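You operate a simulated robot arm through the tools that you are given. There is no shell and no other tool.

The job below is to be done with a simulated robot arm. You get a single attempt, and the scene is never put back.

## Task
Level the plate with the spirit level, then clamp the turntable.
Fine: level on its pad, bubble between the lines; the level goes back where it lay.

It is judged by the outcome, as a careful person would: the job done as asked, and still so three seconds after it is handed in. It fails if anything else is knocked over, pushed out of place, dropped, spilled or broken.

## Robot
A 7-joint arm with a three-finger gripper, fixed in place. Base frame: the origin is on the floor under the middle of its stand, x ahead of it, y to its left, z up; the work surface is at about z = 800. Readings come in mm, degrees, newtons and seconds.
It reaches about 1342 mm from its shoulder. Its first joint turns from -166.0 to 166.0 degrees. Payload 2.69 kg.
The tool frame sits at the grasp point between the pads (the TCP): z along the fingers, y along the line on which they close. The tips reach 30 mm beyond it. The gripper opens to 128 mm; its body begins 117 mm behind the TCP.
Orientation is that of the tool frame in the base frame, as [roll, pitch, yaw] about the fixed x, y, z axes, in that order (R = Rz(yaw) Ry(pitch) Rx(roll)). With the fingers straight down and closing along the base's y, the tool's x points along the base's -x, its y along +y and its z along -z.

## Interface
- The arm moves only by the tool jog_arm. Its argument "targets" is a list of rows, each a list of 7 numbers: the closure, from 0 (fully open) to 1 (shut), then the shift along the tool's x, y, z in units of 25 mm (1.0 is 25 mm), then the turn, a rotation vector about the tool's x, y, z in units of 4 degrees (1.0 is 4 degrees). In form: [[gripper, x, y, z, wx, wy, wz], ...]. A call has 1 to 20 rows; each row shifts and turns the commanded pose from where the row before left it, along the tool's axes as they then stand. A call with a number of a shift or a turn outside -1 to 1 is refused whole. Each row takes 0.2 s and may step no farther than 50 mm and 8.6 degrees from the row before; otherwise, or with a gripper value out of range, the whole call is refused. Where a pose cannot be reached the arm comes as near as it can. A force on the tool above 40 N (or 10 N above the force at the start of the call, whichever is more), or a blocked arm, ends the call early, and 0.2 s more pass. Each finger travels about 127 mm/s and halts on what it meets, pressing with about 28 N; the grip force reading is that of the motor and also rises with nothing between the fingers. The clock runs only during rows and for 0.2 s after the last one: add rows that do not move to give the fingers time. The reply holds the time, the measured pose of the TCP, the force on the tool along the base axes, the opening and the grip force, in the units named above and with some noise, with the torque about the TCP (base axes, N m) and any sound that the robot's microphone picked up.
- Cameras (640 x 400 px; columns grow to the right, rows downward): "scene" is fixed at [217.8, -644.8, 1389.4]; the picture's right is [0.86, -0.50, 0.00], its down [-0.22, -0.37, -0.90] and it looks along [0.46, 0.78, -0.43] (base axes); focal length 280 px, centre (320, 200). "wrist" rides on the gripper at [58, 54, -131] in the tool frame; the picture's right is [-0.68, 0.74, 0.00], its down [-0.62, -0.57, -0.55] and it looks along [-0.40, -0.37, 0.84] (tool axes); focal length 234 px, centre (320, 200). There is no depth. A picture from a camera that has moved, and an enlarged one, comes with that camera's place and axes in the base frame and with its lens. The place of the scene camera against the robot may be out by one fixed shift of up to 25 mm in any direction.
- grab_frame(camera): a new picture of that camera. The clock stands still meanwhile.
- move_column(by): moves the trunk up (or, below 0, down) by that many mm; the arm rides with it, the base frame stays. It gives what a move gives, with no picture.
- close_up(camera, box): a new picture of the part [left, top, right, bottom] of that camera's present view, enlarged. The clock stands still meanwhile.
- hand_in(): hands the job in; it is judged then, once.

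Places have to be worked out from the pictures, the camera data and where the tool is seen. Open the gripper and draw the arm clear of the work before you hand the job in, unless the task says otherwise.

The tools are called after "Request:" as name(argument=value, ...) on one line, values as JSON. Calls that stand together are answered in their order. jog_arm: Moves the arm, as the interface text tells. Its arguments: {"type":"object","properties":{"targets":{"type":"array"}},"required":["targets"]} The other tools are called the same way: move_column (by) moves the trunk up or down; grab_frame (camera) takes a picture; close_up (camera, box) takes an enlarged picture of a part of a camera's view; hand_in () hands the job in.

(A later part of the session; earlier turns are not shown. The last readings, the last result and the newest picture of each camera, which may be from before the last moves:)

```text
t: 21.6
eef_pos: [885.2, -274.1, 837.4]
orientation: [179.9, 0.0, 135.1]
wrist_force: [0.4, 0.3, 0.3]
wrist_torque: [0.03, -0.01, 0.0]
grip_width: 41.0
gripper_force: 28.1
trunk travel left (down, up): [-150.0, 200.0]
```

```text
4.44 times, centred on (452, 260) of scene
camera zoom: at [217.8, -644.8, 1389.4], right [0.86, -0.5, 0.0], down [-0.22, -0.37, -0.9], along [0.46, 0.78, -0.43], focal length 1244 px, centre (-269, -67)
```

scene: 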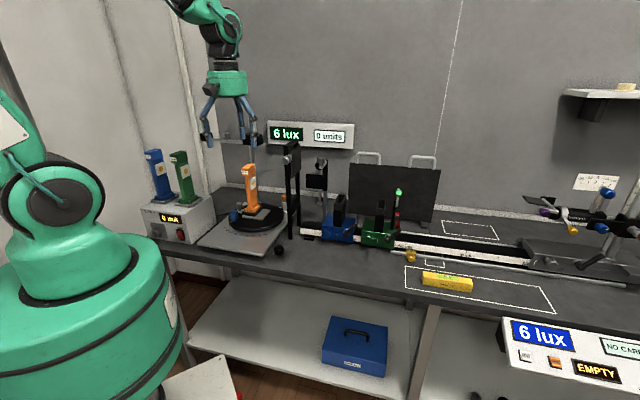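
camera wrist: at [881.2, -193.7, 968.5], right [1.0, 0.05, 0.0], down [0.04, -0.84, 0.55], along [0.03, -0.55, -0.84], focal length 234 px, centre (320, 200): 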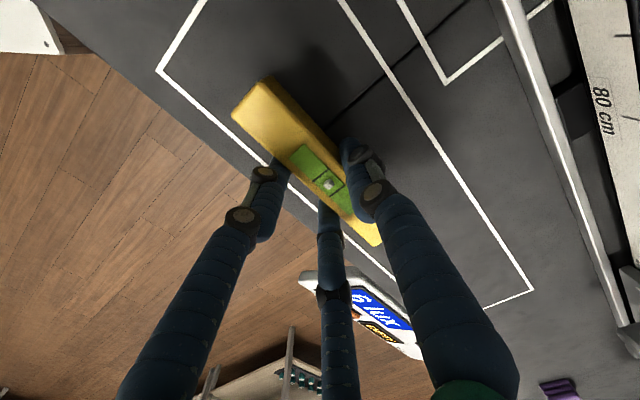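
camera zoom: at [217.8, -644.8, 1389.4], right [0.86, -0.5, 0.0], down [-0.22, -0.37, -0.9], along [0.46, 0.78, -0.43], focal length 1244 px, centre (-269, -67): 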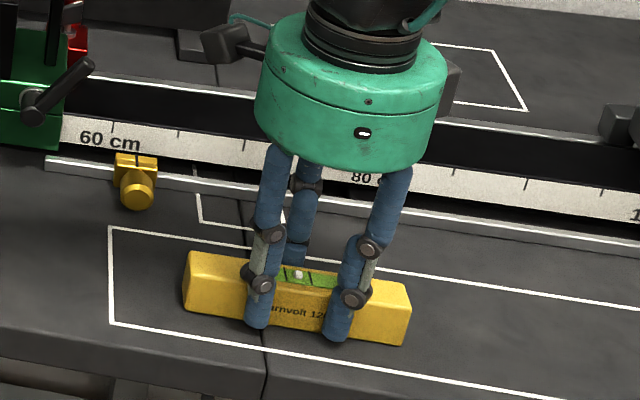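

The grip reads 41 mm opening, 28 N, and the level barely moved. I'll lift 100 mm and check that it's held straight.

Request:
jog_arm(targets=[[1.0, 0, 0, -0.4, 0, 0, 0], [1.0, 0, 0, -0.8, 0, 0, 0], [1.0, 0, 0, -1, 0, 0, 0], [1.0, 0, 0, -1, 0, 0, 0], [1.0, 0, 0, -0.8, 0, 0, 0], [1.0, 0, 0, 0, 0, 0, 0]])

Request:
close_up(camera="scene", box=[405, 165, 515, 305])

Request:
grab_frame(camera="wrist")

```text
t: 23.0
eef_pos: [883.5, -273.7, 938.5]
orientation: [180.0, 0.1, 135.2]
wrist_force: [0.1, 0.8, -0.1]
wrist_torque: [-0.04, -0.02, 0.0]
grip_width: 2.4
gripper_force: 28.0
trunk travel left (down, up): [-150.0, 200.0]
```

```text
2.86 times, centred on (460, 235) of scene
camera zoom: at [217.8, -644.8, 1389.4], right [0.86, -0.5, 0.0], down [-0.22, -0.37, -0.9], along [0.46, 0.78, -0.43], focal length 800 px, centre (-80, 100)
```

zoom: 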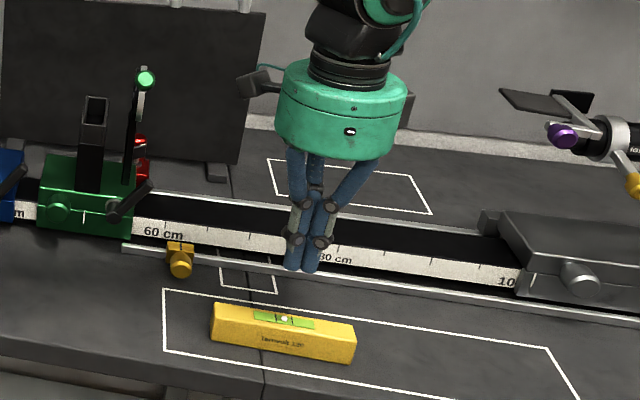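

```text
taken
camera wrist: at [880.5, -193.1, 1068.5], right [1.0, 0.05, 0.0], down [0.04, -0.84, 0.55], along [0.02, -0.55, -0.84], focal length 234 px, centre (320, 200)
```

wrist: 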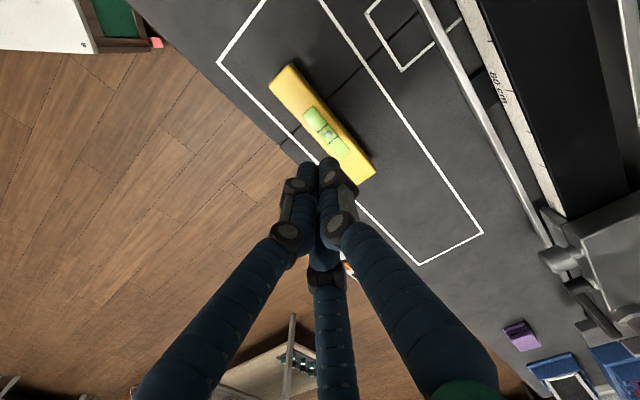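

The level slipped out of the fingers and stayed on the bench. I'll check whether it moved, then grasp deeper.

Request:
close_up(camera="scene", box=[405, 235, 500, 305])

Request:
close_up(camera="wrist", box=[250, 40, 400, 200])

Request:
close_up(camera="scene", box=[485, 185, 540, 265])

```text
5.71 times, centred on (452, 270) of scene
camera zoom: at [217.8, -644.8, 1389.4], right [0.86, -0.5, 0.0], down [-0.22, -0.37, -0.9], along [0.46, 0.78, -0.43], focal length 1599 px, centre (-437, -200)
```

zoom: 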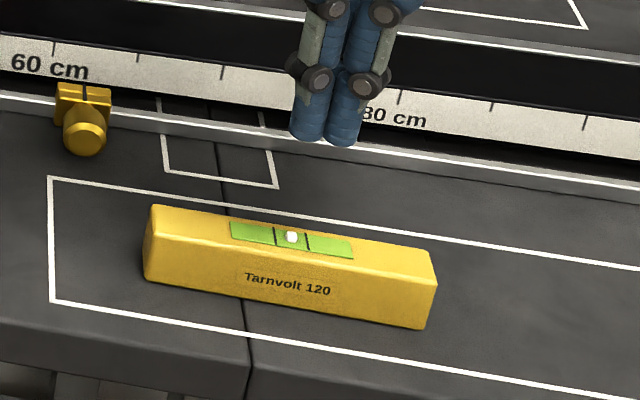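

```text
2.50 times, centred on (325, 120) of wrist
camera zoom: at [880.5, -193.1, 1068.5], right [1.0, 0.05, 0.0], down [0.04, -0.84, 0.55], along [0.02, -0.55, -0.84], focal length 585 px, centre (308, 400)
```

zoom: 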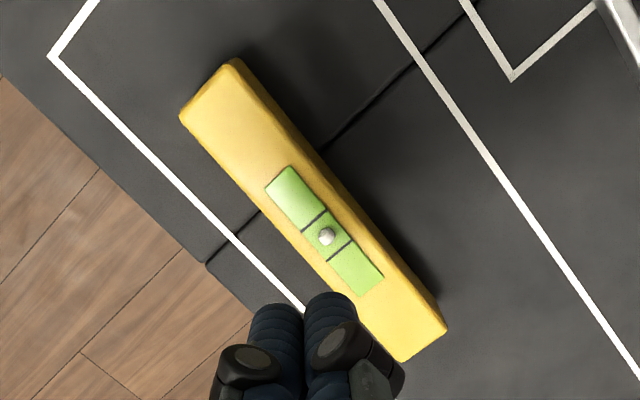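

```text
5.00 times, centred on (512, 225) of scene
camera zoom: at [217.8, -644.8, 1389.4], right [0.86, -0.5, 0.0], down [-0.22, -0.37, -0.9], along [0.46, 0.78, -0.43], focal length 1399 px, centre (-642, 75)
```

zoom: 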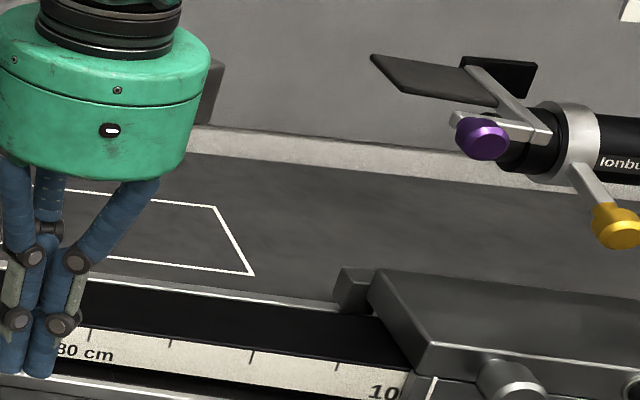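

The level hasn't moved from where it lay. I'll retry with the tips only ~3 mm above the bench so more of the finger bears on it, and lift in small steps.

Request:
jog_arm(targets=[[0.25, 0, 0, 0, 0, 0, 0], [0.25, 0, 0, 0, 0, 0, 0], [0.25, 0, 0, 0, 0, 0, 0], [0.25, 0, 0, 1, 0, 0, 0], [0.25, 0, 0, 1, 0, 0, 0], [0.25, 0, 0, 1, 0, 0, 0], [0.25, 0, 0, 0.8, 0, 0, 0], [0.25, 0, 0, 0.3, 0, 0, 0], [0.25, 0, 0, 0.14, 0, 0, 0], [0.25, 0, 0, 0, 0, 0, 0]])

Request:
jog_arm(targets=[[0.5, 0, 0, 0, 0, 0, 0], [0.6, 0, 0, 0, 0, 0, 0], [0.65, 0, 0, 0, 0, 0, 0], [0.7, 0, 0, 0, 0, 0, 0], [0.75, 0, 0, 0, 0, 0, 0], [0.8, 0, 0, 0, 0, 0, 0], [0.9, 0, 0, 0, 0, 0, 0], [1.0, 0, 0, 0, 0, 0, 0], [1.0, 0, 0, 0, 0, 0, 0], [1.0, 0, 0, 0, 0, 0, 0]])

Request:
close_up(camera="scene", box=[425, 245, 485, 305])

Request:
close_up(camera="wrist", box=[220, 60, 420, 260])

```text
t: 25.2
eef_pos: [884.2, -274.6, 832.3]
orientation: [-180.0, 0.0, 135.2]
wrist_force: [-0.5, -0.2, -0.7]
wrist_torque: [-0.02, 0.01, -0.02]
grip_width: 95.9
gripper_force: 0.1
trunk travel left (down, up): [-150.0, 200.0]
```

```text
t: 27.4
eef_pos: [884.2, -273.5, 831.5]
orientation: [179.9, 0.0, 135.2]
wrist_force: [0.9, -0.5, 1.3]
wrist_torque: [0.03, -0.05, -0.03]
grip_width: 41.3
gripper_force: 27.7
trunk travel left (down, up): [-150.0, 200.0]
```

```text
6.67 times, centred on (455, 275) of scene
camera zoom: at [217.8, -644.8, 1389.4], right [0.86, -0.5, 0.0], down [-0.22, -0.37, -0.9], along [0.46, 0.78, -0.43], focal length 1866 px, centre (-580, -300)
```

zoom: 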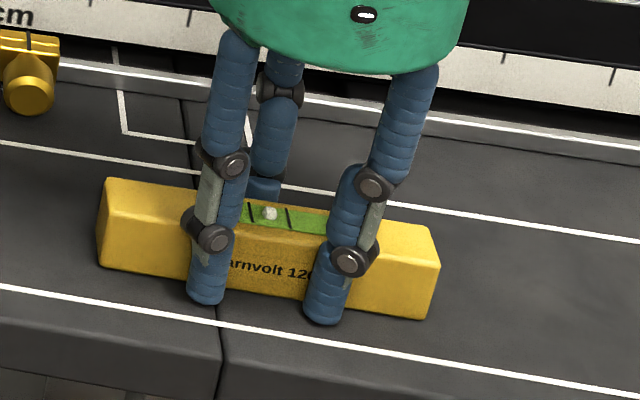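

```text
2.00 times, centred on (320, 160) of wrist
camera zoom: at [880.4, -194.2, 962.2], right [1.0, 0.05, 0.0], down [0.04, -0.84, 0.55], along [0.03, -0.55, -0.84], focal length 468 px, centre (320, 280)
```

zoom: 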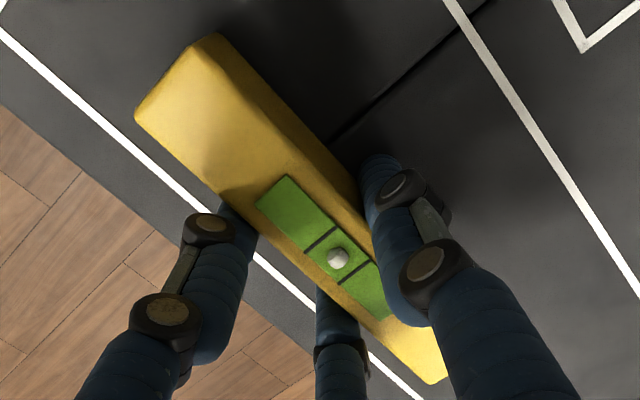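

Gripped again at 41 mm, 28 N. I'll lift just 5 mm slowly and check.

Request:
jog_arm(targets=[[1.0, 0, 0, -0.05, 0, 0, 0], [1.0, 0, 0, -0.05, 0, 0, 0], [1.0, 0, 0, -0.1, 0, 0, 0], [1.0, 0, 0, 0, 0, 0, 0]])

Request:
close_up(camera="scene", box=[425, 245, 485, 305])

```text
t: 28.4
eef_pos: [884.8, -274.2, 835.5]
orientation: [-180.0, 0.0, 135.2]
wrist_force: [0.1, 0.0, -1.8]
wrist_torque: [-0.02, 0.02, 0.0]
grip_width: 41.2
gripper_force: 27.1
trunk travel left (down, up): [-150.0, 200.0]
```

```text
6.67 times, centred on (455, 275) of scene
camera zoom: at [217.8, -644.8, 1389.4], right [0.86, -0.5, 0.0], down [-0.22, -0.37, -0.9], along [0.46, 0.78, -0.43], focal length 1866 px, centre (-580, -300)
```

zoom: 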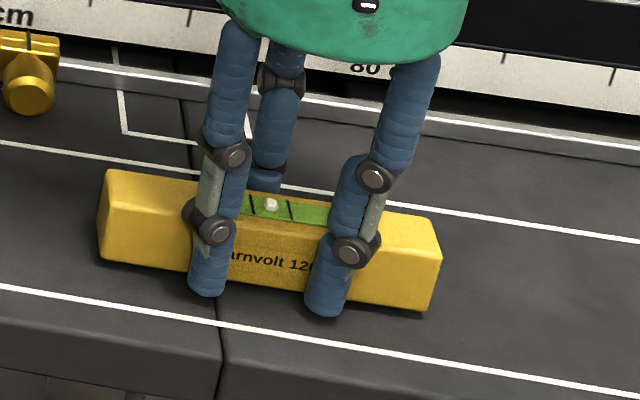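

This time the level rises with the hand (about 4 mm up, ~2 N weight). I'll continue raising slowly and check again.

Request:
jog_arm(targets=[[1.0, 0, 0, -0.1, 0, 0, 0], [1.0, 0, 0, -0.15, 0, 0, 0], [1.0, 0, 0, -0.2, 0, 0, 0], [1.0, 0, 0, -0.2, 0, 0, 0], [1.0, 0, 0, -0.2, 0, 0, 0], [1.0, 0, 0, -0.15, 0, 0, 0], [1.0, 0, 0, -0.1, 0, 0, 0], [1.0, 0, 0, 0, 0, 0, 0], [1.0, 0, 0, 0, 0, 0, 0]])

Request:
close_up(camera="scene", box=[425, 225, 485, 305])

Request:
close_up(camera="wrist", box=[220, 60, 420, 260])

```text
t: 30.4
eef_pos: [884.0, -274.7, 864.3]
orientation: [179.9, 0.0, 135.2]
wrist_force: [0.6, 0.4, -1.7]
wrist_torque: [-0.04, 0.03, -0.01]
grip_width: 41.2
gripper_force: 27.9
trunk travel left (down, up): [-150.0, 200.0]
```

```text
5.00 times, centred on (455, 265) of scene
camera zoom: at [217.8, -644.8, 1389.4], right [0.86, -0.5, 0.0], down [-0.22, -0.37, -0.9], along [0.46, 0.78, -0.43], focal length 1399 px, centre (-355, -125)
```

zoom: 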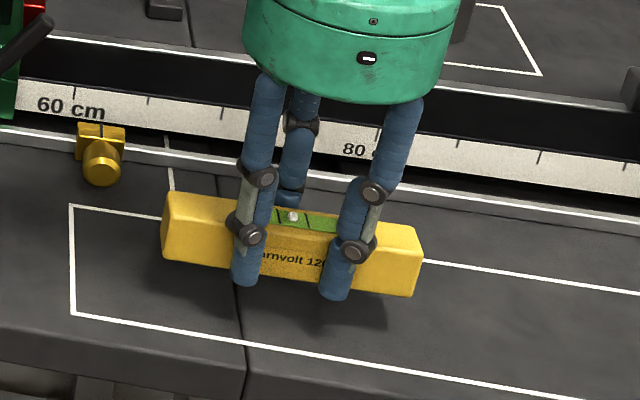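

```text
2.00 times, centred on (320, 160) of wrist
camera zoom: at [880.8, -194.1, 994.7], right [1.0, 0.05, 0.0], down [0.04, -0.84, 0.55], along [0.03, -0.55, -0.84], focal length 468 px, centre (320, 280)
```

zoom: 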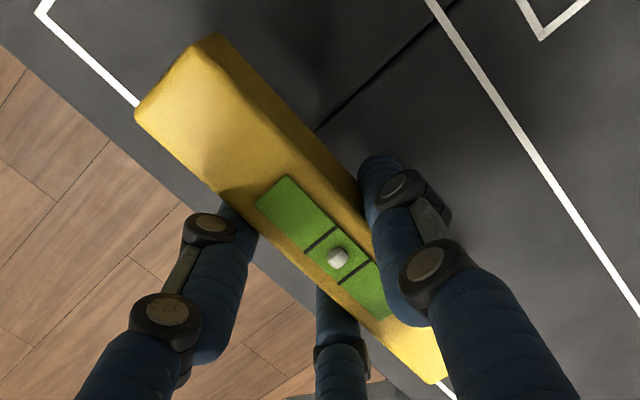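

The level is held securely and unchanged in the hand. I'll raise it to a safe travel height gently.

Request:
jog_arm(targets=[[1.0, 0, 0, -0.2, 0, 0, 0], [1.0, 0, 0, -0.4, 0, 0, 0], [1.0, 0, 0, -0.6, 0, 0, 0], [1.0, 0, 0, -0.6, 0, 0, 0], [1.0, 0, 0, -0.6, 0, 0, 0], [1.0, 0, 0, -0.6, 0, 0, 0], [1.0, 0, 0, -0.6, 0, 0, 0], [1.0, 0, 0, -0.6, 0, 0, 0], [1.0, 0, 0, -0.6, 0, 0, 0], [1.0, 0, 0, -0.6, 0, 0, 0], [1.0, 0, 0, -0.6, 0, 0, 0], [1.0, 0, 0, -0.6, 0, 0, 0], [1.0, 0, 0, -0.6, 0, 0, 0], [1.0, 0, 0, -0.6, 0, 0, 0], [1.0, 0, 0, -0.6, 0, 0, 0], [1.0, 0, 0, -0.6, 0, 0, 0], [1.0, 0, 0, -0.6, 0, 0, 0], [1.0, 0, 0, -0.6, 0, 0, 0], [1.0, 0, 0, -0.3, 0, 0, 0], [1.0, 0, 0, 0, 0, 0, 0]])

Request:
grab_frame(camera="wrist")

```text
t: 34.6
eef_pos: [883.7, -273.8, 1126.6]
orientation: [-180.0, 0.0, 135.2]
wrist_force: [0.2, 0.2, -2.1]
wrist_torque: [-0.01, 0.01, 0.02]
grip_width: 41.0
gripper_force: 27.8
trunk travel left (down, up): [-150.0, 200.0]
```

```text
taken
camera wrist: at [880.4, -193.6, 1257.2], right [1.0, 0.05, 0.0], down [0.04, -0.84, 0.55], along [0.03, -0.55, -0.84], focal length 234 px, centre (320, 200)
```

wrist: 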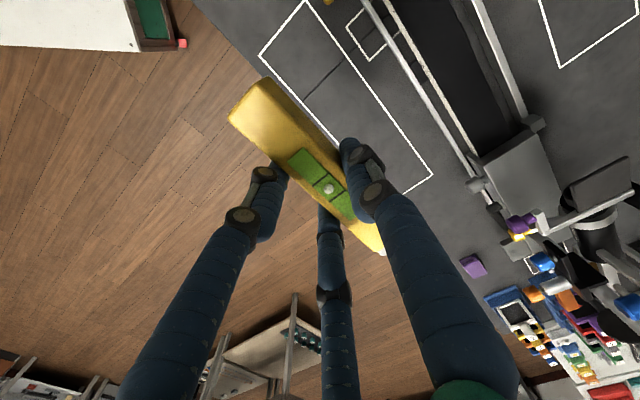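

Held well at z≈1127. I'll travel along the bench front edge towards the plate, rising a little more to clear the black frame.

Request:
jog_arm(targets=[[1.0, 0.3, 0, -0.15, 0, 0, 0], [1.0, 0.6, 0, -0.15, 0, 0, 0], [1.0, 0.9, 0, -0.15, 0, 0, 0], [1.0, 0.9, 0, -0.15, 0, 0, 0], [1.0, 0.9, 0, -0.15, 0, 0, 0], [1.0, 0.9, 0, -0.15, 0, 0, 0], [1.0, 0.9, 0, -0.15, 0, 0, 0], [1.0, 0.9, 0, -0.15, 0, 0, 0], [1.0, 0.9, 0, -0.15, 0, 0, 0], [1.0, 0.9, 0, -0.15, 0, 0, 0], [1.0, 0.9, 0, -0.15, 0, 0, 0], [1.0, 0.9, 0, -0.15, 0, 0, 0], [1.0, 0.9, 0, -0.15, 0, 0, 0], [1.0, 0.9, 0, -0.15, 0, 0, 0], [1.0, 0.9, 0, -0.15, 0, 0, 0], [1.0, 0.9, 0, -0.15, 0, 0, 0], [1.0, 0.9, 0, 0, 0, 0, 0], [1.0, 0.9, 0, 0, 0, 0, 0], [1.0, 0.6, 0, 0, 0, 0, 0], [1.0, 0.3, 0, 0, 0, 0, 0]])

Request:
grab_frame(camera="scene")

```text
t: 38.8
eef_pos: [595.4, 10.7, 1187.4]
orientation: [-179.9, 0.0, 135.3]
wrist_force: [-0.3, 0.4, -1.1]
wrist_torque: [-0.03, 0.02, -0.06]
grip_width: 41.0
gripper_force: 27.8
trunk travel left (down, up): [-150.0, 200.0]
```

```text
taken
```

scene: 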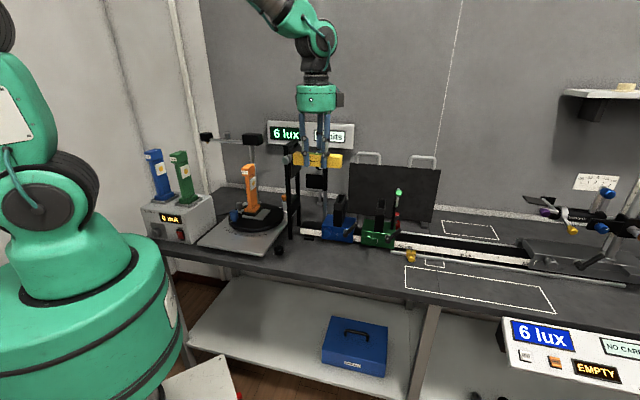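

I'm at s≈413 mm along the bench with the level still held. I'll continue to above the front strip of the silver plate.

Request:
jog_arm(targets=[[1.0, 0.3, 0, 0, 0, 0, 0], [1.0, 0.6, 0, 0, 0, 0, 0], [1.0, 0.9, 0, 0, 0, 0, 0], [1.0, 0.9, 0, 0, 0, 0, 0], [1.0, 0.9, 0, 0, 0, 0, 0], [1.0, 0.9, 0, 0, 0, 0, 0], [1.0, 0.9, 0, 0, 0, 0, 0], [1.0, 0.9, 0, 0, 0, 0, 0], [1.0, 0.9, 0, 0, 0, 0, 0], [1.0, 0.9, 0, 0, 0, 0, 0], [1.0, 0.9, 0, 0, 0, 0, 0], [1.0, 0.9, 0, 0, 0, 0, 0], [1.0, 0.9, 0, 0, 0, 0, 0], [1.0, 0.9, 0, 0, 0, 0, 0], [1.0, 0.6, 0, 0, 0, 0, 0], [1.0, 0.3, 0, 0, 0, 0, 0], [1.0, 0, 0, 0, 0, 0, 0]])

Request:
grab_frame(camera="wrist")

Request:
grab_frame(camera="scene")

```text
t: 42.4
eef_pos: [374.2, 234.3, 1187.6]
orientation: [180.0, 0.0, 135.2]
wrist_force: [0.9, -1.1, -1.5]
wrist_torque: [-0.01, 0.03, -0.04]
grip_width: 41.0
gripper_force: 28.8
trunk travel left (down, up): [-150.0, 200.0]
```

```text
taken
camera wrist: at [369.5, 313.3, 1317.7], right [1.0, 0.05, 0.0], down [0.04, -0.84, 0.55], along [0.03, -0.55, -0.84], focal length 234 px, centre (320, 200)
```

wrist: 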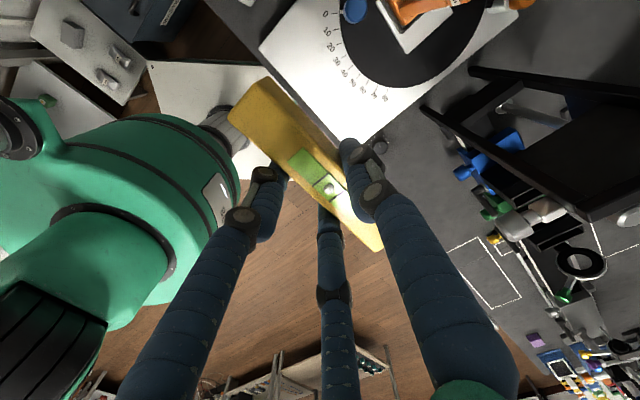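

```text
taken
```

scene: 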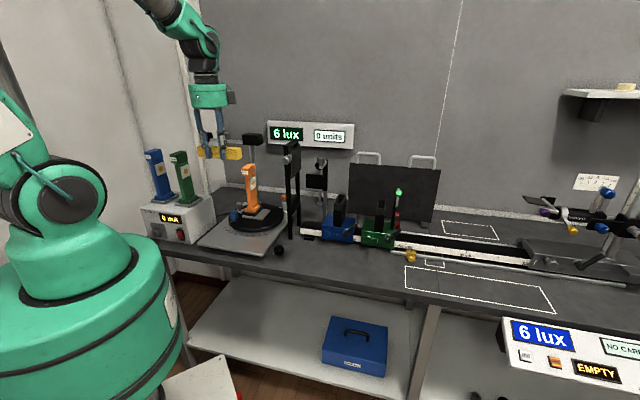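

The hand is above the plate. I'll enlarge the plate in this view to position the level well on the clear front strip.

Request:
close_up(camera="wrist", box=[240, 0, 440, 150])

Request:
close_up(camera="scene", box=[140, 80, 300, 270])

```text
2.67 times, centred on (340, 75) of wrist
camera zoom: at [369.5, 313.3, 1317.7], right [1.0, 0.05, 0.0], down [0.04, -0.84, 0.55], along [0.03, -0.55, -0.84], focal length 624 px, centre (267, 533)
```

zoom: 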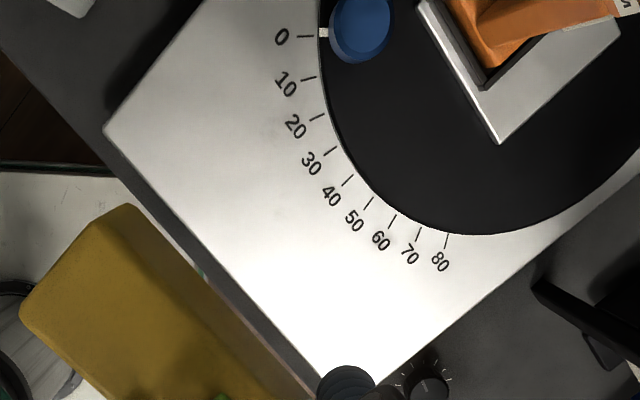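

```text
2.11 times, centred on (220, 175) of scene
camera zoom: at [217.8, -644.8, 1389.4], right [0.86, -0.5, 0.0], down [-0.22, -0.37, -0.9], along [0.46, 0.78, -0.43], focal length 589 px, centre (530, 253)
```

zoom: 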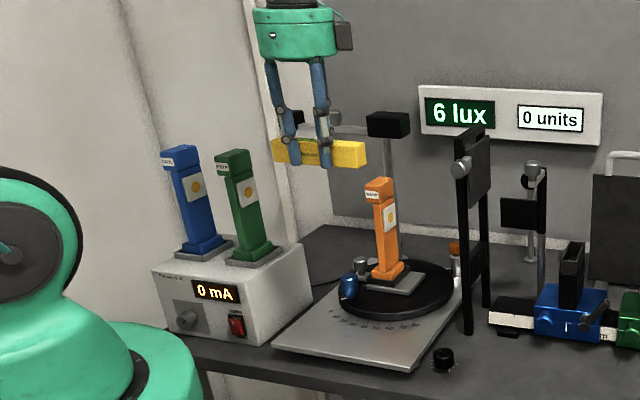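

The plate spans about s = -32…227 mm along the bench with its front edge at w ≈ 400 and the scale numbers at w ≥ 485; the level would sit centred at w ≈ 445. I'll shift slightly inward and lower to just above the plate.

Request:
jog_arm(targets=[[1.0, 0, 0.3, 0.3, 0, 0, 0], [1.0, 0, 0, 0.6, 0, 0, 0], [1.0, 0, 0, 0.9, 0, 0, 0], [1.0, 0, 0, 0.9, 0, 0, 0], [1.0, 0, 0, 0.9, 0, 0, 0], [1.0, 0, 0, 0.9, 0, 0, 0], [1.0, 0, 0, 0.9, 0, 0, 0], [1.0, 0, 0, 0.9, 0, 0, 0], [1.0, 0, 0, 0.9, 0, 0, 0], [1.0, 0, 0, 0.9, 0, 0, 0], [1.0, 0, 0, 0.9, 0, 0, 0], [1.0, 0, 0, 0.9, 0, 0, 0], [1.0, 0, 0, 0.9, 0, 0, 0], [1.0, 0, 0, 0.9, 0, 0, 0], [1.0, 0, 0, 0.4, 0, 0, 0], [1.0, 0, 0, 0.2, 0, 0, 0], [1.0, 0, 0, 0, 0, 0, 0]])

Request:
grab_frame(camera="wrist")

Request:
close_up(camera="scene", box=[190, 180, 300, 265])

```text
t: 46.0
eef_pos: [377.8, 239.2, 879.6]
orientation: [179.9, 0.1, 135.2]
wrist_force: [1.1, -0.8, -2.0]
wrist_torque: [0.01, -0.01, -0.01]
grip_width: 41.2
gripper_force: 27.4
trunk travel left (down, up): [-150.0, 200.0]
```

```text
taken
camera wrist: at [374.6, 318.9, 1010.1], right [1.0, 0.05, 0.0], down [0.04, -0.84, 0.55], along [0.03, -0.55, -0.84], focal length 234 px, centre (320, 200)
```

wrist: 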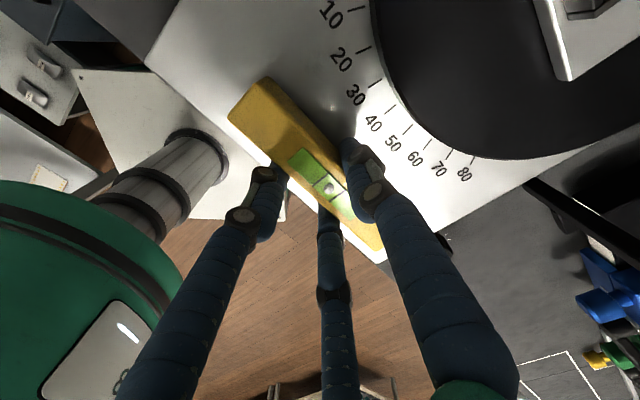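

```text
4.71 times, centred on (245, 222) of scene
camera zoom: at [217.8, -644.8, 1389.4], right [0.86, -0.5, 0.0], down [-0.22, -0.37, -0.9], along [0.46, 0.78, -0.43], focal length 1317 px, centre (673, 94)
```

zoom: 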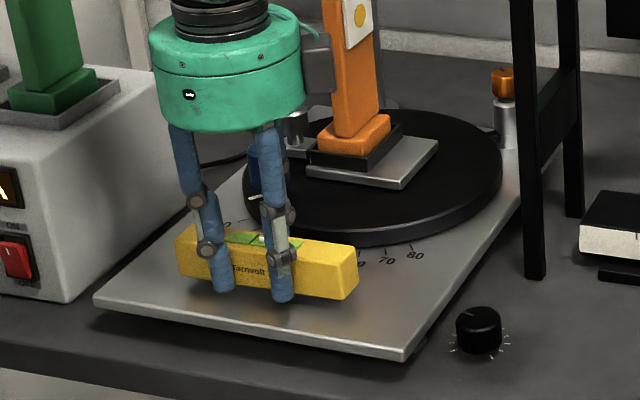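

The level hovers ~25 mm over the plate's front strip. I'll lower in small steps watching the force.

Request:
jog_arm(targets=[[1.0, 0, 0, 0.2, 0, 0, 0], [1.0, 0, 0, 0.2, 0, 0, 0], [1.0, 0, 0, 0.12, 0, 0, 0], [1.0, 0, 0, 0, 0, 0, 0]])

Request:
jog_arm(targets=[[1.0, 0, 0, 0.08, 0, 0, 0], [1.0, 0, 0, 0, 0, 0, 0]])

Request:
jog_arm(targets=[[1.0, 0, 0, 0.08, 0, 0, 0], [1.0, 0, 0, 0, 0, 0, 0]])

Request:
jog_arm(targets=[[1.0, 0, 0, 0.08, 0, 0, 0], [1.0, 0, 0, 0, 0, 0, 0]])

```text
t: 47.2
eef_pos: [378.7, 238.8, 868.6]
orientation: [179.8, 0.1, 135.2]
wrist_force: [-5.5, -3.7, 23.3]
wrist_torque: [0.39, 1.02, 0.39]
grip_width: 41.0
gripper_force: 27.7
trunk travel left (down, up): [-150.0, 200.0]
stopped in row 4: the force on the tool passed its limit at 41 N (the readings are from after the stop); the commanded pose is now the measured one
```

```text
t: 47.5
eef_pos: [379.4, 239.0, 868.7]
orientation: [179.8, 0.0, 135.3]
wrist_force: [-5.0, -4.6, 22.3]
wrist_torque: [0.19, 1.02, 0.4]
grip_width: 41.1
gripper_force: 27.7
trunk travel left (down, up): [-150.0, 200.0]
stopped in row 1: the force on the tool passed its limit at 46 N (the readings are from after the stop); the commanded pose is now the measured one
```

```text
t: 47.9
eef_pos: [380.8, 240.5, 868.9]
orientation: [179.8, 0.2, 135.2]
wrist_force: [-5.4, -3.5, 21.2]
wrist_torque: [0.11, 0.95, 0.4]
grip_width: 40.9
gripper_force: 27.7
trunk travel left (down, up): [-150.0, 200.0]
stopped in row 1: the force on the tool passed its limit at 43 N (the readings are from after the stop); the commanded pose is now the measured one
```

```text
t: 48.2
eef_pos: [380.9, 240.4, 868.1]
orientation: [179.7, 0.1, 135.3]
wrist_force: [-4.4, -4.1, 21.4]
wrist_torque: [0.11, 0.96, 0.43]
grip_width: 41.0
gripper_force: 28.6
trunk travel left (down, up): [-150.0, 200.0]
stopped in row 1: the force on the tool passed its limit at 45 N (the readings are from after the stop); the commanded pose is now the measured one
```

Contact came at TCP z≈868 with the load on the level's left part, i.e. the plate's left side is higher. I'll back off 1 mm to relieve the push and look before releasing.

Request:
jog_arm(targets=[[1.0, 0, 0, -0.04, 0, 0, 0], [1.0, 0, 0, 0, 0, 0, 0]])

Request:
close_up(camera="scene", box=[190, 200, 290, 260])

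Request:
close_up(camera="wrist", box=[220, 60, 420, 260])

```text
t: 48.8
eef_pos: [380.4, 240.7, 867.9]
orientation: [179.8, 0.1, 135.2]
wrist_force: [-0.6, -2.7, 6.5]
wrist_torque: [-0.02, 0.27, 0.08]
grip_width: 41.1
gripper_force: 27.9
trunk travel left (down, up): [-150.0, 200.0]
```

```text
6.40 times, centred on (240, 230) of scene
camera zoom: at [217.8, -644.8, 1389.4], right [0.86, -0.5, 0.0], down [-0.22, -0.37, -0.9], along [0.46, 0.78, -0.43], focal length 1791 px, centre (832, 8)
```

zoom: 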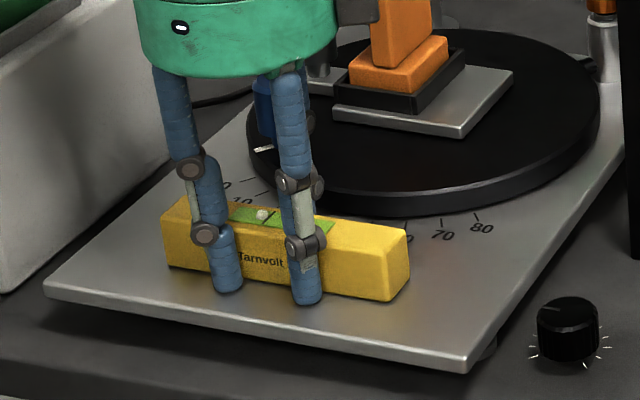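

```text
2.00 times, centred on (320, 160) of wrist
camera zoom: at [376.1, 320.4, 999.4], right [1.0, 0.05, 0.0], down [0.04, -0.84, 0.55], along [0.03, -0.55, -0.84], focal length 468 px, centre (320, 280)
```

zoom: 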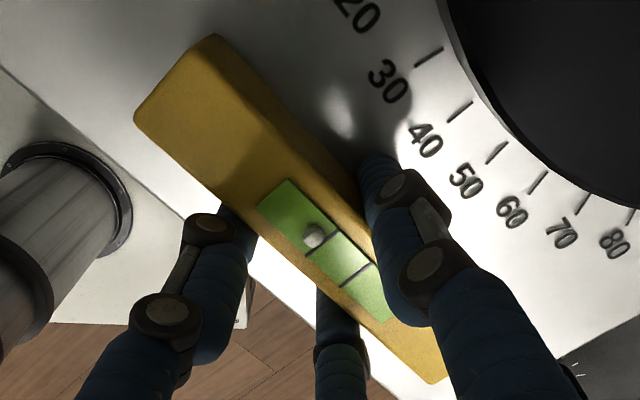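

The bubble has run to the left, confirming the plate's left is high. I'll release the level gently onto the plate.

Request:
jog_arm(targets=[[0.64, 0, 0, 0, 0, 0, 0], [0.6, 0, 0, 0, 0, 0, 0], [0.55, 0, 0, 0, 0, 0, 0], [0.5, 0, 0, 0, 0, 0, 0], [0.45, 0, 0, 0, 0, 0, 0], [0.45, 0, 0, 0, 0, 0, 0]])

Request:
close_up(camera="scene", box=[190, 200, 290, 260])

Request:
close_up(camera="wrist", box=[220, 60, 420, 260])

```text
t: 50.2
eef_pos: [380.8, 240.7, 869.4]
orientation: [179.8, 0.0, 135.3]
wrist_force: [-0.7, 0.4, 0.7]
wrist_torque: [0.0, 0.0, 0.0]
grip_width: 70.3
gripper_force: 0.2
trunk travel left (down, up): [-150.0, 200.0]
```

```text
6.40 times, centred on (240, 230) of scene
camera zoom: at [217.8, -644.8, 1389.4], right [0.86, -0.5, 0.0], down [-0.22, -0.37, -0.9], along [0.46, 0.78, -0.43], focal length 1791 px, centre (832, 8)
```

zoom: 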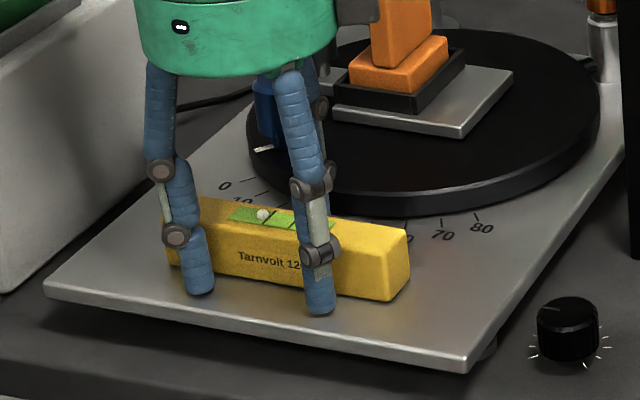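

```text
2.00 times, centred on (320, 160) of wrist
camera zoom: at [376.3, 320.5, 999.5], right [1.0, 0.05, 0.0], down [0.04, -0.84, 0.55], along [0.03, -0.55, -0.84], focal length 468 px, centre (320, 280)
```

zoom: 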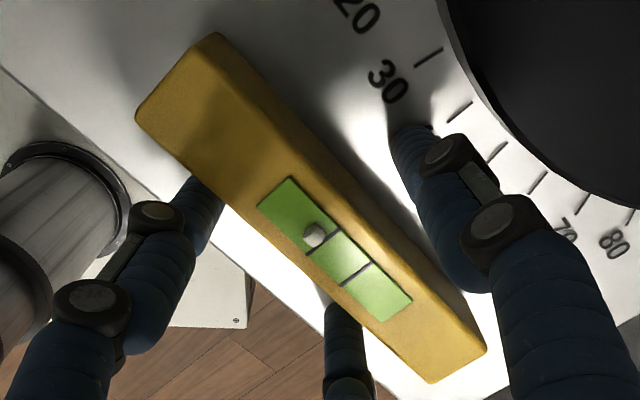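

The level rests on the plate with its bubble left of the lines: the right side must come up. Next I'll back the hand off upward, and inspect the wrist's size and surroundings before reaching for the black knob beside the tall frame.

Request:
jog_arm(targets=[[0.3, 0, 0, -0.3, 0, 0, 0], [0.3, 0, 0, -0.8, 0, 0, 0], [0.3, 0, 0, -1, 0, 0, 0], [0.3, 0, 0, -1, 0, 0, 0], [0.3, 0, 0, -1, 0, 0, 0], [0.3, 0, 0, -1, 0, 0, 0], [0.3, 0, 0, -1, 0, 0, 0], [0.3, 0, 0, -1, 0, 0, 0]])

Request:
grab_frame(camera="scene")

Request:
close_up(camera="scene", box=[140, 60, 340, 270])

Request:
grab_frame(camera="wrist")

```text
t: 52.0
eef_pos: [379.0, 239.3, 1047.5]
orientation: [179.8, -0.1, 135.2]
wrist_force: [0.8, -0.2, -0.8]
wrist_torque: [-0.02, 0.05, 0.01]
grip_width: 89.3
gripper_force: 0.0
trunk travel left (down, up): [-150.0, 200.0]
```

```text
taken
```

scene: 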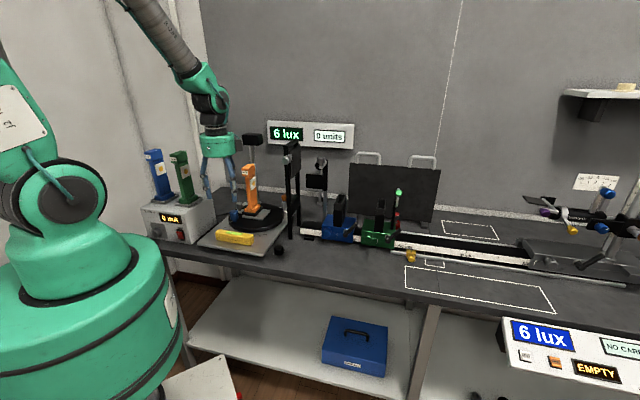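

```text
1.90 times, centred on (240, 165) of scene
camera zoom: at [217.8, -644.8, 1389.4], right [0.86, -0.5, 0.0], down [-0.22, -0.37, -0.9], along [0.46, 0.78, -0.43], focal length 533 px, centre (472, 267)
```

zoom: 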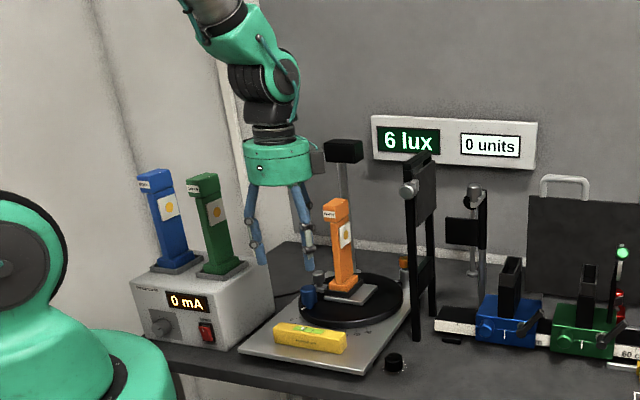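

```text
taken
camera wrist: at [375.3, 319.8, 1176.8], right [1.0, 0.05, 0.0], down [0.04, -0.84, 0.55], along [0.03, -0.55, -0.84], focal length 234 px, centre (320, 200)
```

wrist: 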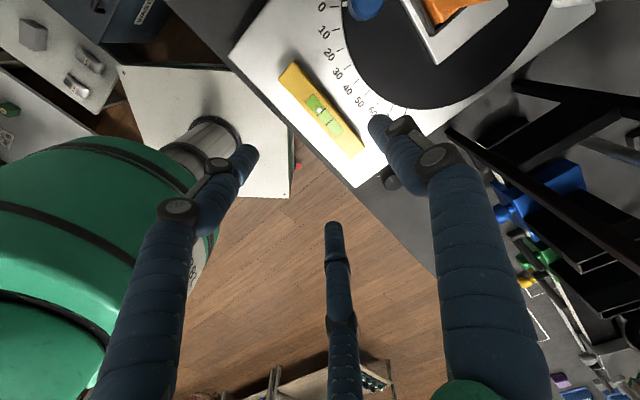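

The wrist housing would pass close to the frame's grey knob (≈(563,164,1137)), so I'll turn the hand to yaw 165 (so no finger points at the plate), move over the black knob at about (508, 135), and lean the hand ~10° away from the frame.

Request:
jog_arm(targets=[[0.45, 0, 0, 0, 0, 0, -1], [0.45, 0, 0, 0, 0, 0, -1], [0.45, 0, 0, 0, 0, 0, -1], [0.45, 0, 0, 0, 0, 0, -1], [0.45, 0, 0, 0, 0, 0, -1], [0.45, 0, 0, 0, 0, 0, -1], [0.45, 0, 0, 0, 0, 0, -1], [0.45, 0, 0, 0, 0, 0, -0.5], [0.45, -0.855, -0.406, 0, 0, 0, 0], [0.45, -0.855, -0.406, 0, 0, 0, 0], [0.45, -0.855, -0.406, 0, 0, 0, 0], [0.45, -0.855, -0.406, 0, 0, 0, 0], [0.45, -0.855, -0.406, 0, 0, 0, 0], [0.45, -0.855, -0.406, 0, 0, 0, 0], [0.45, -0.855, -0.406, 0, 0, 0, 0], [0.45, 0, 0, 0, -0.722, -0.417, 0], [0.45, 0, 0, 0, -0.722, -0.417, 0], [0.45, 0, 0, 0, -0.722, -0.417, 0], [0.45, 0, 0, 0, 0, 0, 0]])

Request:
grab_frame(camera="wrist")

Request:
close_up(camera="scene", box=[180, 60, 380, 270])

```text
t: 56.0
eef_pos: [506.5, 133.4, 1046.5]
orientation: [171.1, 5.3, 164.9]
wrist_force: [-0.2, -0.3, -0.4]
wrist_torque: [0.0, -0.04, 0.0]
grip_width: 70.1
gripper_force: 0.0
trunk travel left (down, up): [-150.0, 200.0]
```

```text
taken
camera wrist: at [446.6, 183.3, 1177.8], right [0.83, 0.53, 0.17], down [0.38, -0.77, 0.51], along [0.4, -0.35, -0.84], focal length 234 px, centre (320, 200)
```

wrist: 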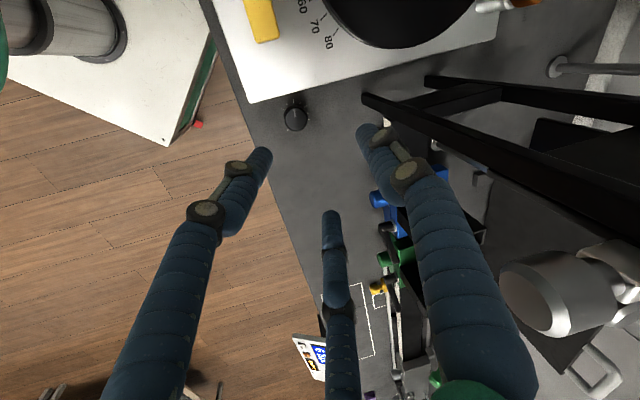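

```text
1.90 times, centred on (280, 165) of scene
camera zoom: at [217.8, -644.8, 1389.4], right [0.86, -0.5, 0.0], down [-0.22, -0.37, -0.9], along [0.46, 0.78, -0.43], focal length 533 px, centre (396, 267)
```

zoom: 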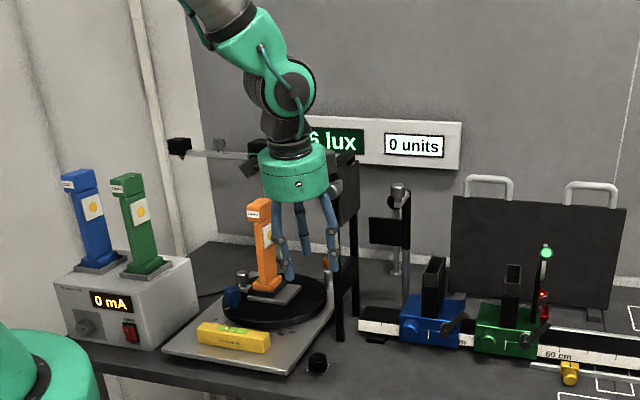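

The lean is right (tool axis tilts ~10° towards the back at the tips). I'll zoom on the black knob to refine its position and see its pointer.

Request:
close_up(camera="wrist", box=[270, 90, 330, 145])

Request:
close_up(camera="wrist", box=[360, 60, 640, 400])

```text
7.27 times, centred on (300, 118) of wrist
camera zoom: at [446.6, 183.3, 1177.8], right [0.83, 0.53, 0.17], down [0.38, -0.77, 0.51], along [0.4, -0.35, -0.84], focal length 1703 px, centre (466, 800)
```

zoom: 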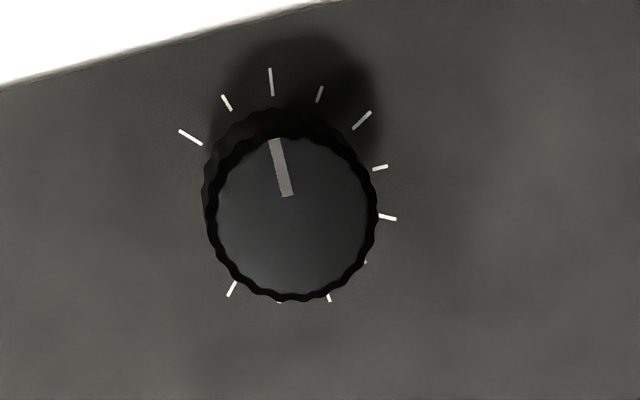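

```text
1.18 times, centred on (500, 230) of wrist
camera zoom: at [446.6, 183.3, 1177.8], right [0.83, 0.53, 0.17], down [0.38, -0.77, 0.51], along [0.4, -0.35, -0.84], focal length 276 px, centre (108, 165)
```

zoom: 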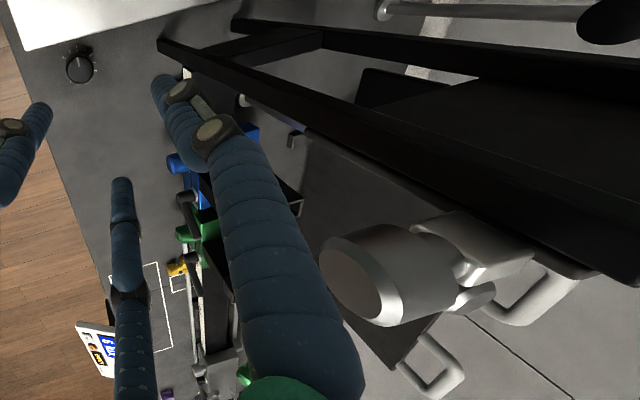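

The knob's top centre is at about (509, 135), pointer facing the plate (9 o'clock seen from the front). I'll descend vertically most of the way and check alignment and clearance to the frame.

Request:
jog_arm(targets=[[0.48, 0.0768, -0.1326, 0.8077, 0, 0, 0], [0.48, 0.0768, -0.1326, 0.8077, 0, 0, 0], [0.48, 0.0768, -0.1326, 0.8077, 0, 0, 0], [0.48, 0.0768, -0.1326, 0.8077, 0, 0, 0], [0.48, 0.0768, -0.1326, 0.8077, 0, 0, 0], [0.48, 0.0768, -0.1326, 0.8077, 0, 0, 0], [0.48, 0.0768, -0.1326, 0.8077, 0, 0, 0], [0.48, 0, 0, 0, 0, 0, 0]])

Request:
grab_frame(camera="wrist")

Request:
close_up(camera="scene", box=[220, 100, 350, 270])

```text
t: 57.8
eef_pos: [506.8, 131.3, 901.8]
orientation: [171.1, 5.2, 165.0]
wrist_force: [-0.9, -0.2, 1.0]
wrist_torque: [0.02, 0.02, -0.04]
grip_width: 66.5
gripper_force: 0.0
trunk travel left (down, up): [-150.0, 200.0]
```

```text
taken
camera wrist: at [446.5, 182.4, 1033.5], right [0.83, 0.53, 0.17], down [0.39, -0.77, 0.51], along [0.4, -0.36, -0.84], focal length 234 px, centre (320, 200)
```

wrist: 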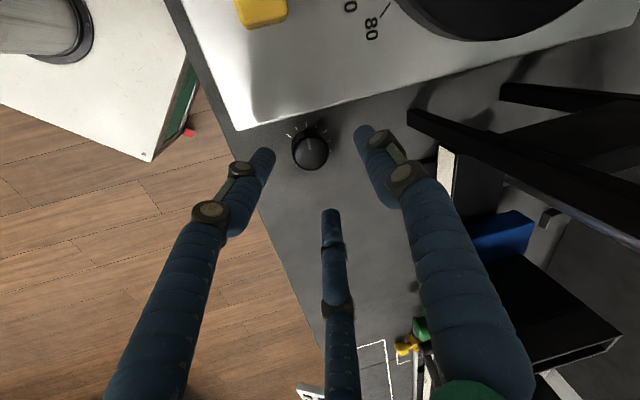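

```text
2.35 times, centred on (285, 185) of scene
camera zoom: at [217.8, -644.8, 1389.4], right [0.86, -0.5, 0.0], down [-0.22, -0.37, -0.9], along [0.46, 0.78, -0.43], focal length 658 px, centre (402, 235)
```

zoom: 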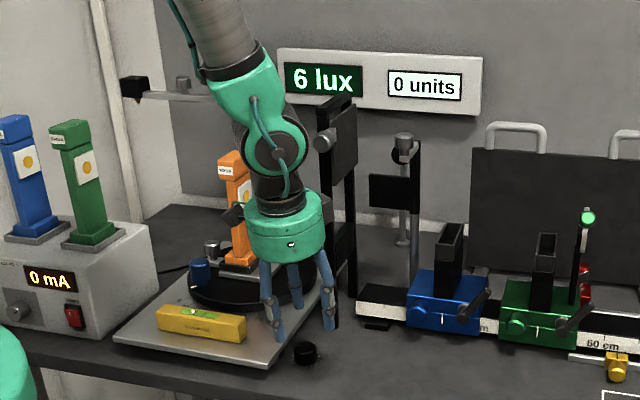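

Clearance to the frame is ample (~110 mm at the wrist housing). I'll descend the last 60 mm around the knob.

Request:
jog_arm(targets=[[0.48, 0.067, -0.09, 0.6, 0, 0, 0], [0.48, 0.067, -0.09, 0.6, 0, 0, 0], [0.48, 0.067, -0.09, 0.6, 0, 0, 0], [0.48, 0.04, -0.055, 0.36, 0, 0, 0], [0.48, 0.027, -0.035, 0.24, 0, 0, 0], [0.48, 0, 0, 0, 0, 0, 0]])

Request:
grab_frame(camera="wrist")

Request:
close_up(camera="scene", box=[240, 190, 320, 265])

```text
t: 59.2
eef_pos: [504.8, 133.0, 841.3]
orientation: [171.1, 5.2, 164.9]
wrist_force: [-0.4, -0.2, 0.3]
wrist_torque: [0.01, -0.01, 0.0]
grip_width: 66.6
gripper_force: 0.2
trunk travel left (down, up): [-150.0, 200.0]
```

```text
taken
camera wrist: at [445.7, 183.9, 972.8], right [0.83, 0.53, 0.17], down [0.38, -0.77, 0.51], along [0.4, -0.36, -0.84], focal length 234 px, centre (320, 200)
```

wrist: 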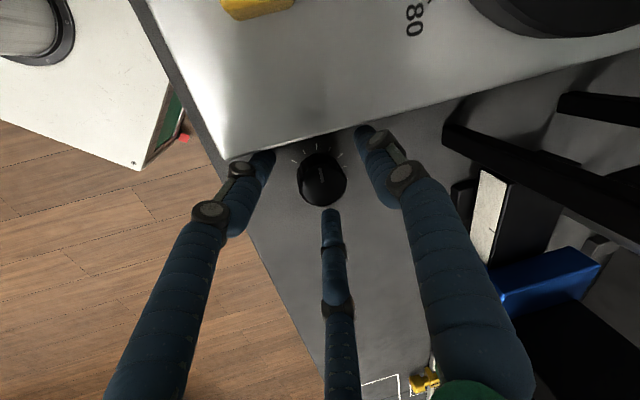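

```text
5.33 times, centred on (280, 228) of scene
camera zoom: at [217.8, -644.8, 1389.4], right [0.86, -0.5, 0.0], down [-0.22, -0.37, -0.9], along [0.46, 0.78, -0.43], focal length 1492 px, centre (533, 53)
```

zoom: 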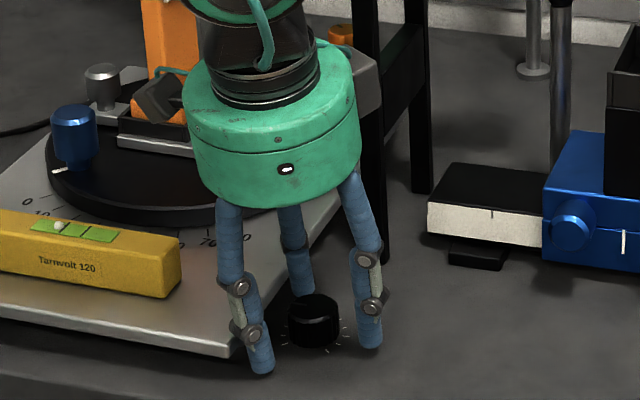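

The knob sits centred between the three fingers. I'll close on it gently, then turn it about 16° clockwise as a test.

Request:
jog_arm(targets=[[0.55, 0, 0, 0, 0, 0, 0], [0.6, 0, 0, 0, 0, 0, 0], [0.65, 0, 0, 0, 0, 0, 0], [0.7, 0, 0, 0, 0, 0, 0], [0.75, 0, 0, 0, 0, 0, 0], [0.8, 0, 0, 0, 0, 0, 0], [0.9, 0, 0, 0, 0, 0, 0], [0.9, 0, 0, 0, 0, 0, 0]])

Request:
grab_frame(camera="wrist")

```text
t: 61.0
eef_pos: [507.2, 132.4, 840.5]
orientation: [171.1, 5.2, 164.8]
wrist_force: [10.6, -10.5, -0.3]
wrist_torque: [-0.77, -0.31, -0.03]
grip_width: 34.3
gripper_force: 44.9
trunk travel left (down, up): [-150.0, 200.0]
```

```text
taken
camera wrist: at [446.5, 183.5, 973.1], right [0.83, 0.53, 0.17], down [0.38, -0.77, 0.51], along [0.4, -0.36, -0.84], focal length 234 px, centre (320, 200)
```

wrist: 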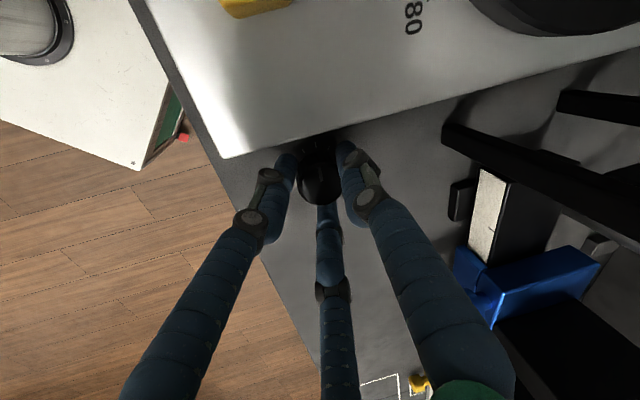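

Gripped at 34 mm, but with ~15 N side load toward +u, so the hand is ~2–3 mm off centre. I'll shift to unload it.

Request:
jog_arm(targets=[[0.9, -0.07, -0.04, 0, 0, 0, 0], [0.9, 0, 0, 0, 0, 0, 0]])

```text
t: 61.6
eef_pos: [506.9, 132.6, 841.8]
orientation: [171.2, 5.2, 165.0]
wrist_force: [3.4, 17.0, 4.8]
wrist_torque: [0.23, 0.25, 0.12]
grip_width: 34.0
gripper_force: 44.4
trunk travel left (down, up): [-150.0, 200.0]
```

The side load changed sign; I'll wait and re-read.

Request:
jog_arm(targets=[[0.9, 0, 0, 0, 0, 0, 0], [0.9, 0, 0, 0, 0, 0, 0]])

```text
t: 62.2
eef_pos: [506.5, 133.3, 841.1]
orientation: [171.2, 5.2, 164.9]
wrist_force: [-1.8, 24.8, 8.0]
wrist_torque: [0.3, 0.31, 0.11]
grip_width: 34.5
gripper_force: 45.0
trunk travel left (down, up): [-150.0, 200.0]
```

Now the load is +Y 25 N; I overshot. I'll shift back about 0.9 mm in +Y.

Request:
jog_arm(targets=[[0.9, 0.013, 0.034, 0, 0, 0, 0], [0.9, 0, 0, 0, 0, 0, 0], [0.9, 0, 0, 0, 0, 0, 0]])

```text
t: 63.0
eef_pos: [507.1, 132.4, 841.9]
orientation: [171.1, 5.3, 164.9]
wrist_force: [-0.1, 10.2, 8.5]
wrist_torque: [-0.41, 0.03, 0.06]
grip_width: 34.2
gripper_force: 45.1
trunk travel left (down, up): [-150.0, 200.0]
```

The load is now small. I'll turn the knob 12° clockwise about the vertical and check.

Request:
jog_arm(targets=[[0.9, 0.0104, 0.0065, 0, 0.0462, -0.077, 0.4919], [0.9, 0.0104, 0.0065, 0, 0.0924, -0.154, 0.9838], [0.9, 0.0104, 0.0065, 0, 0.0924, -0.154, 0.9838], [0.9, 0.0052, 0.0033, 0, 0.0462, -0.077, 0.4919], [0.9, 0, 0, 0, 0, 0, 0]])

Request:
close_up(camera="scene", box=[200, 215, 270, 250])

Request:
grab_frame(camera="wrist")

```text
t: 64.2
eef_pos: [506.6, 133.2, 841.4]
orientation: [171.1, 5.2, 152.8]
wrist_force: [8.0, -6.2, 0.5]
wrist_torque: [-0.62, -0.08, -0.09]
grip_width: 34.4
gripper_force: 44.4
trunk travel left (down, up): [-150.0, 200.0]
```

```text
9.14 times, centred on (235, 232) of scene
camera zoom: at [217.8, -644.8, 1389.4], right [0.86, -0.5, 0.0], down [-0.22, -0.37, -0.9], along [0.46, 0.78, -0.43], focal length 2559 px, centre (1097, -97)
```

zoom: 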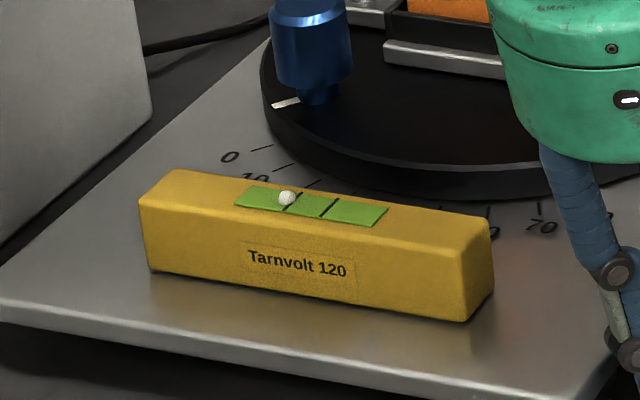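

```text
taken
camera wrist: at [458.0, 195.5, 973.0], right [0.92, 0.34, 0.17], down [0.22, -0.83, 0.51], along [0.32, -0.43, -0.84], focal length 234 px, centre (320, 200)
```

wrist: 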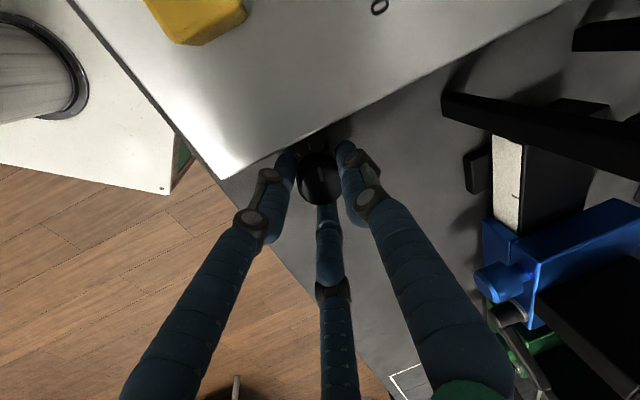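

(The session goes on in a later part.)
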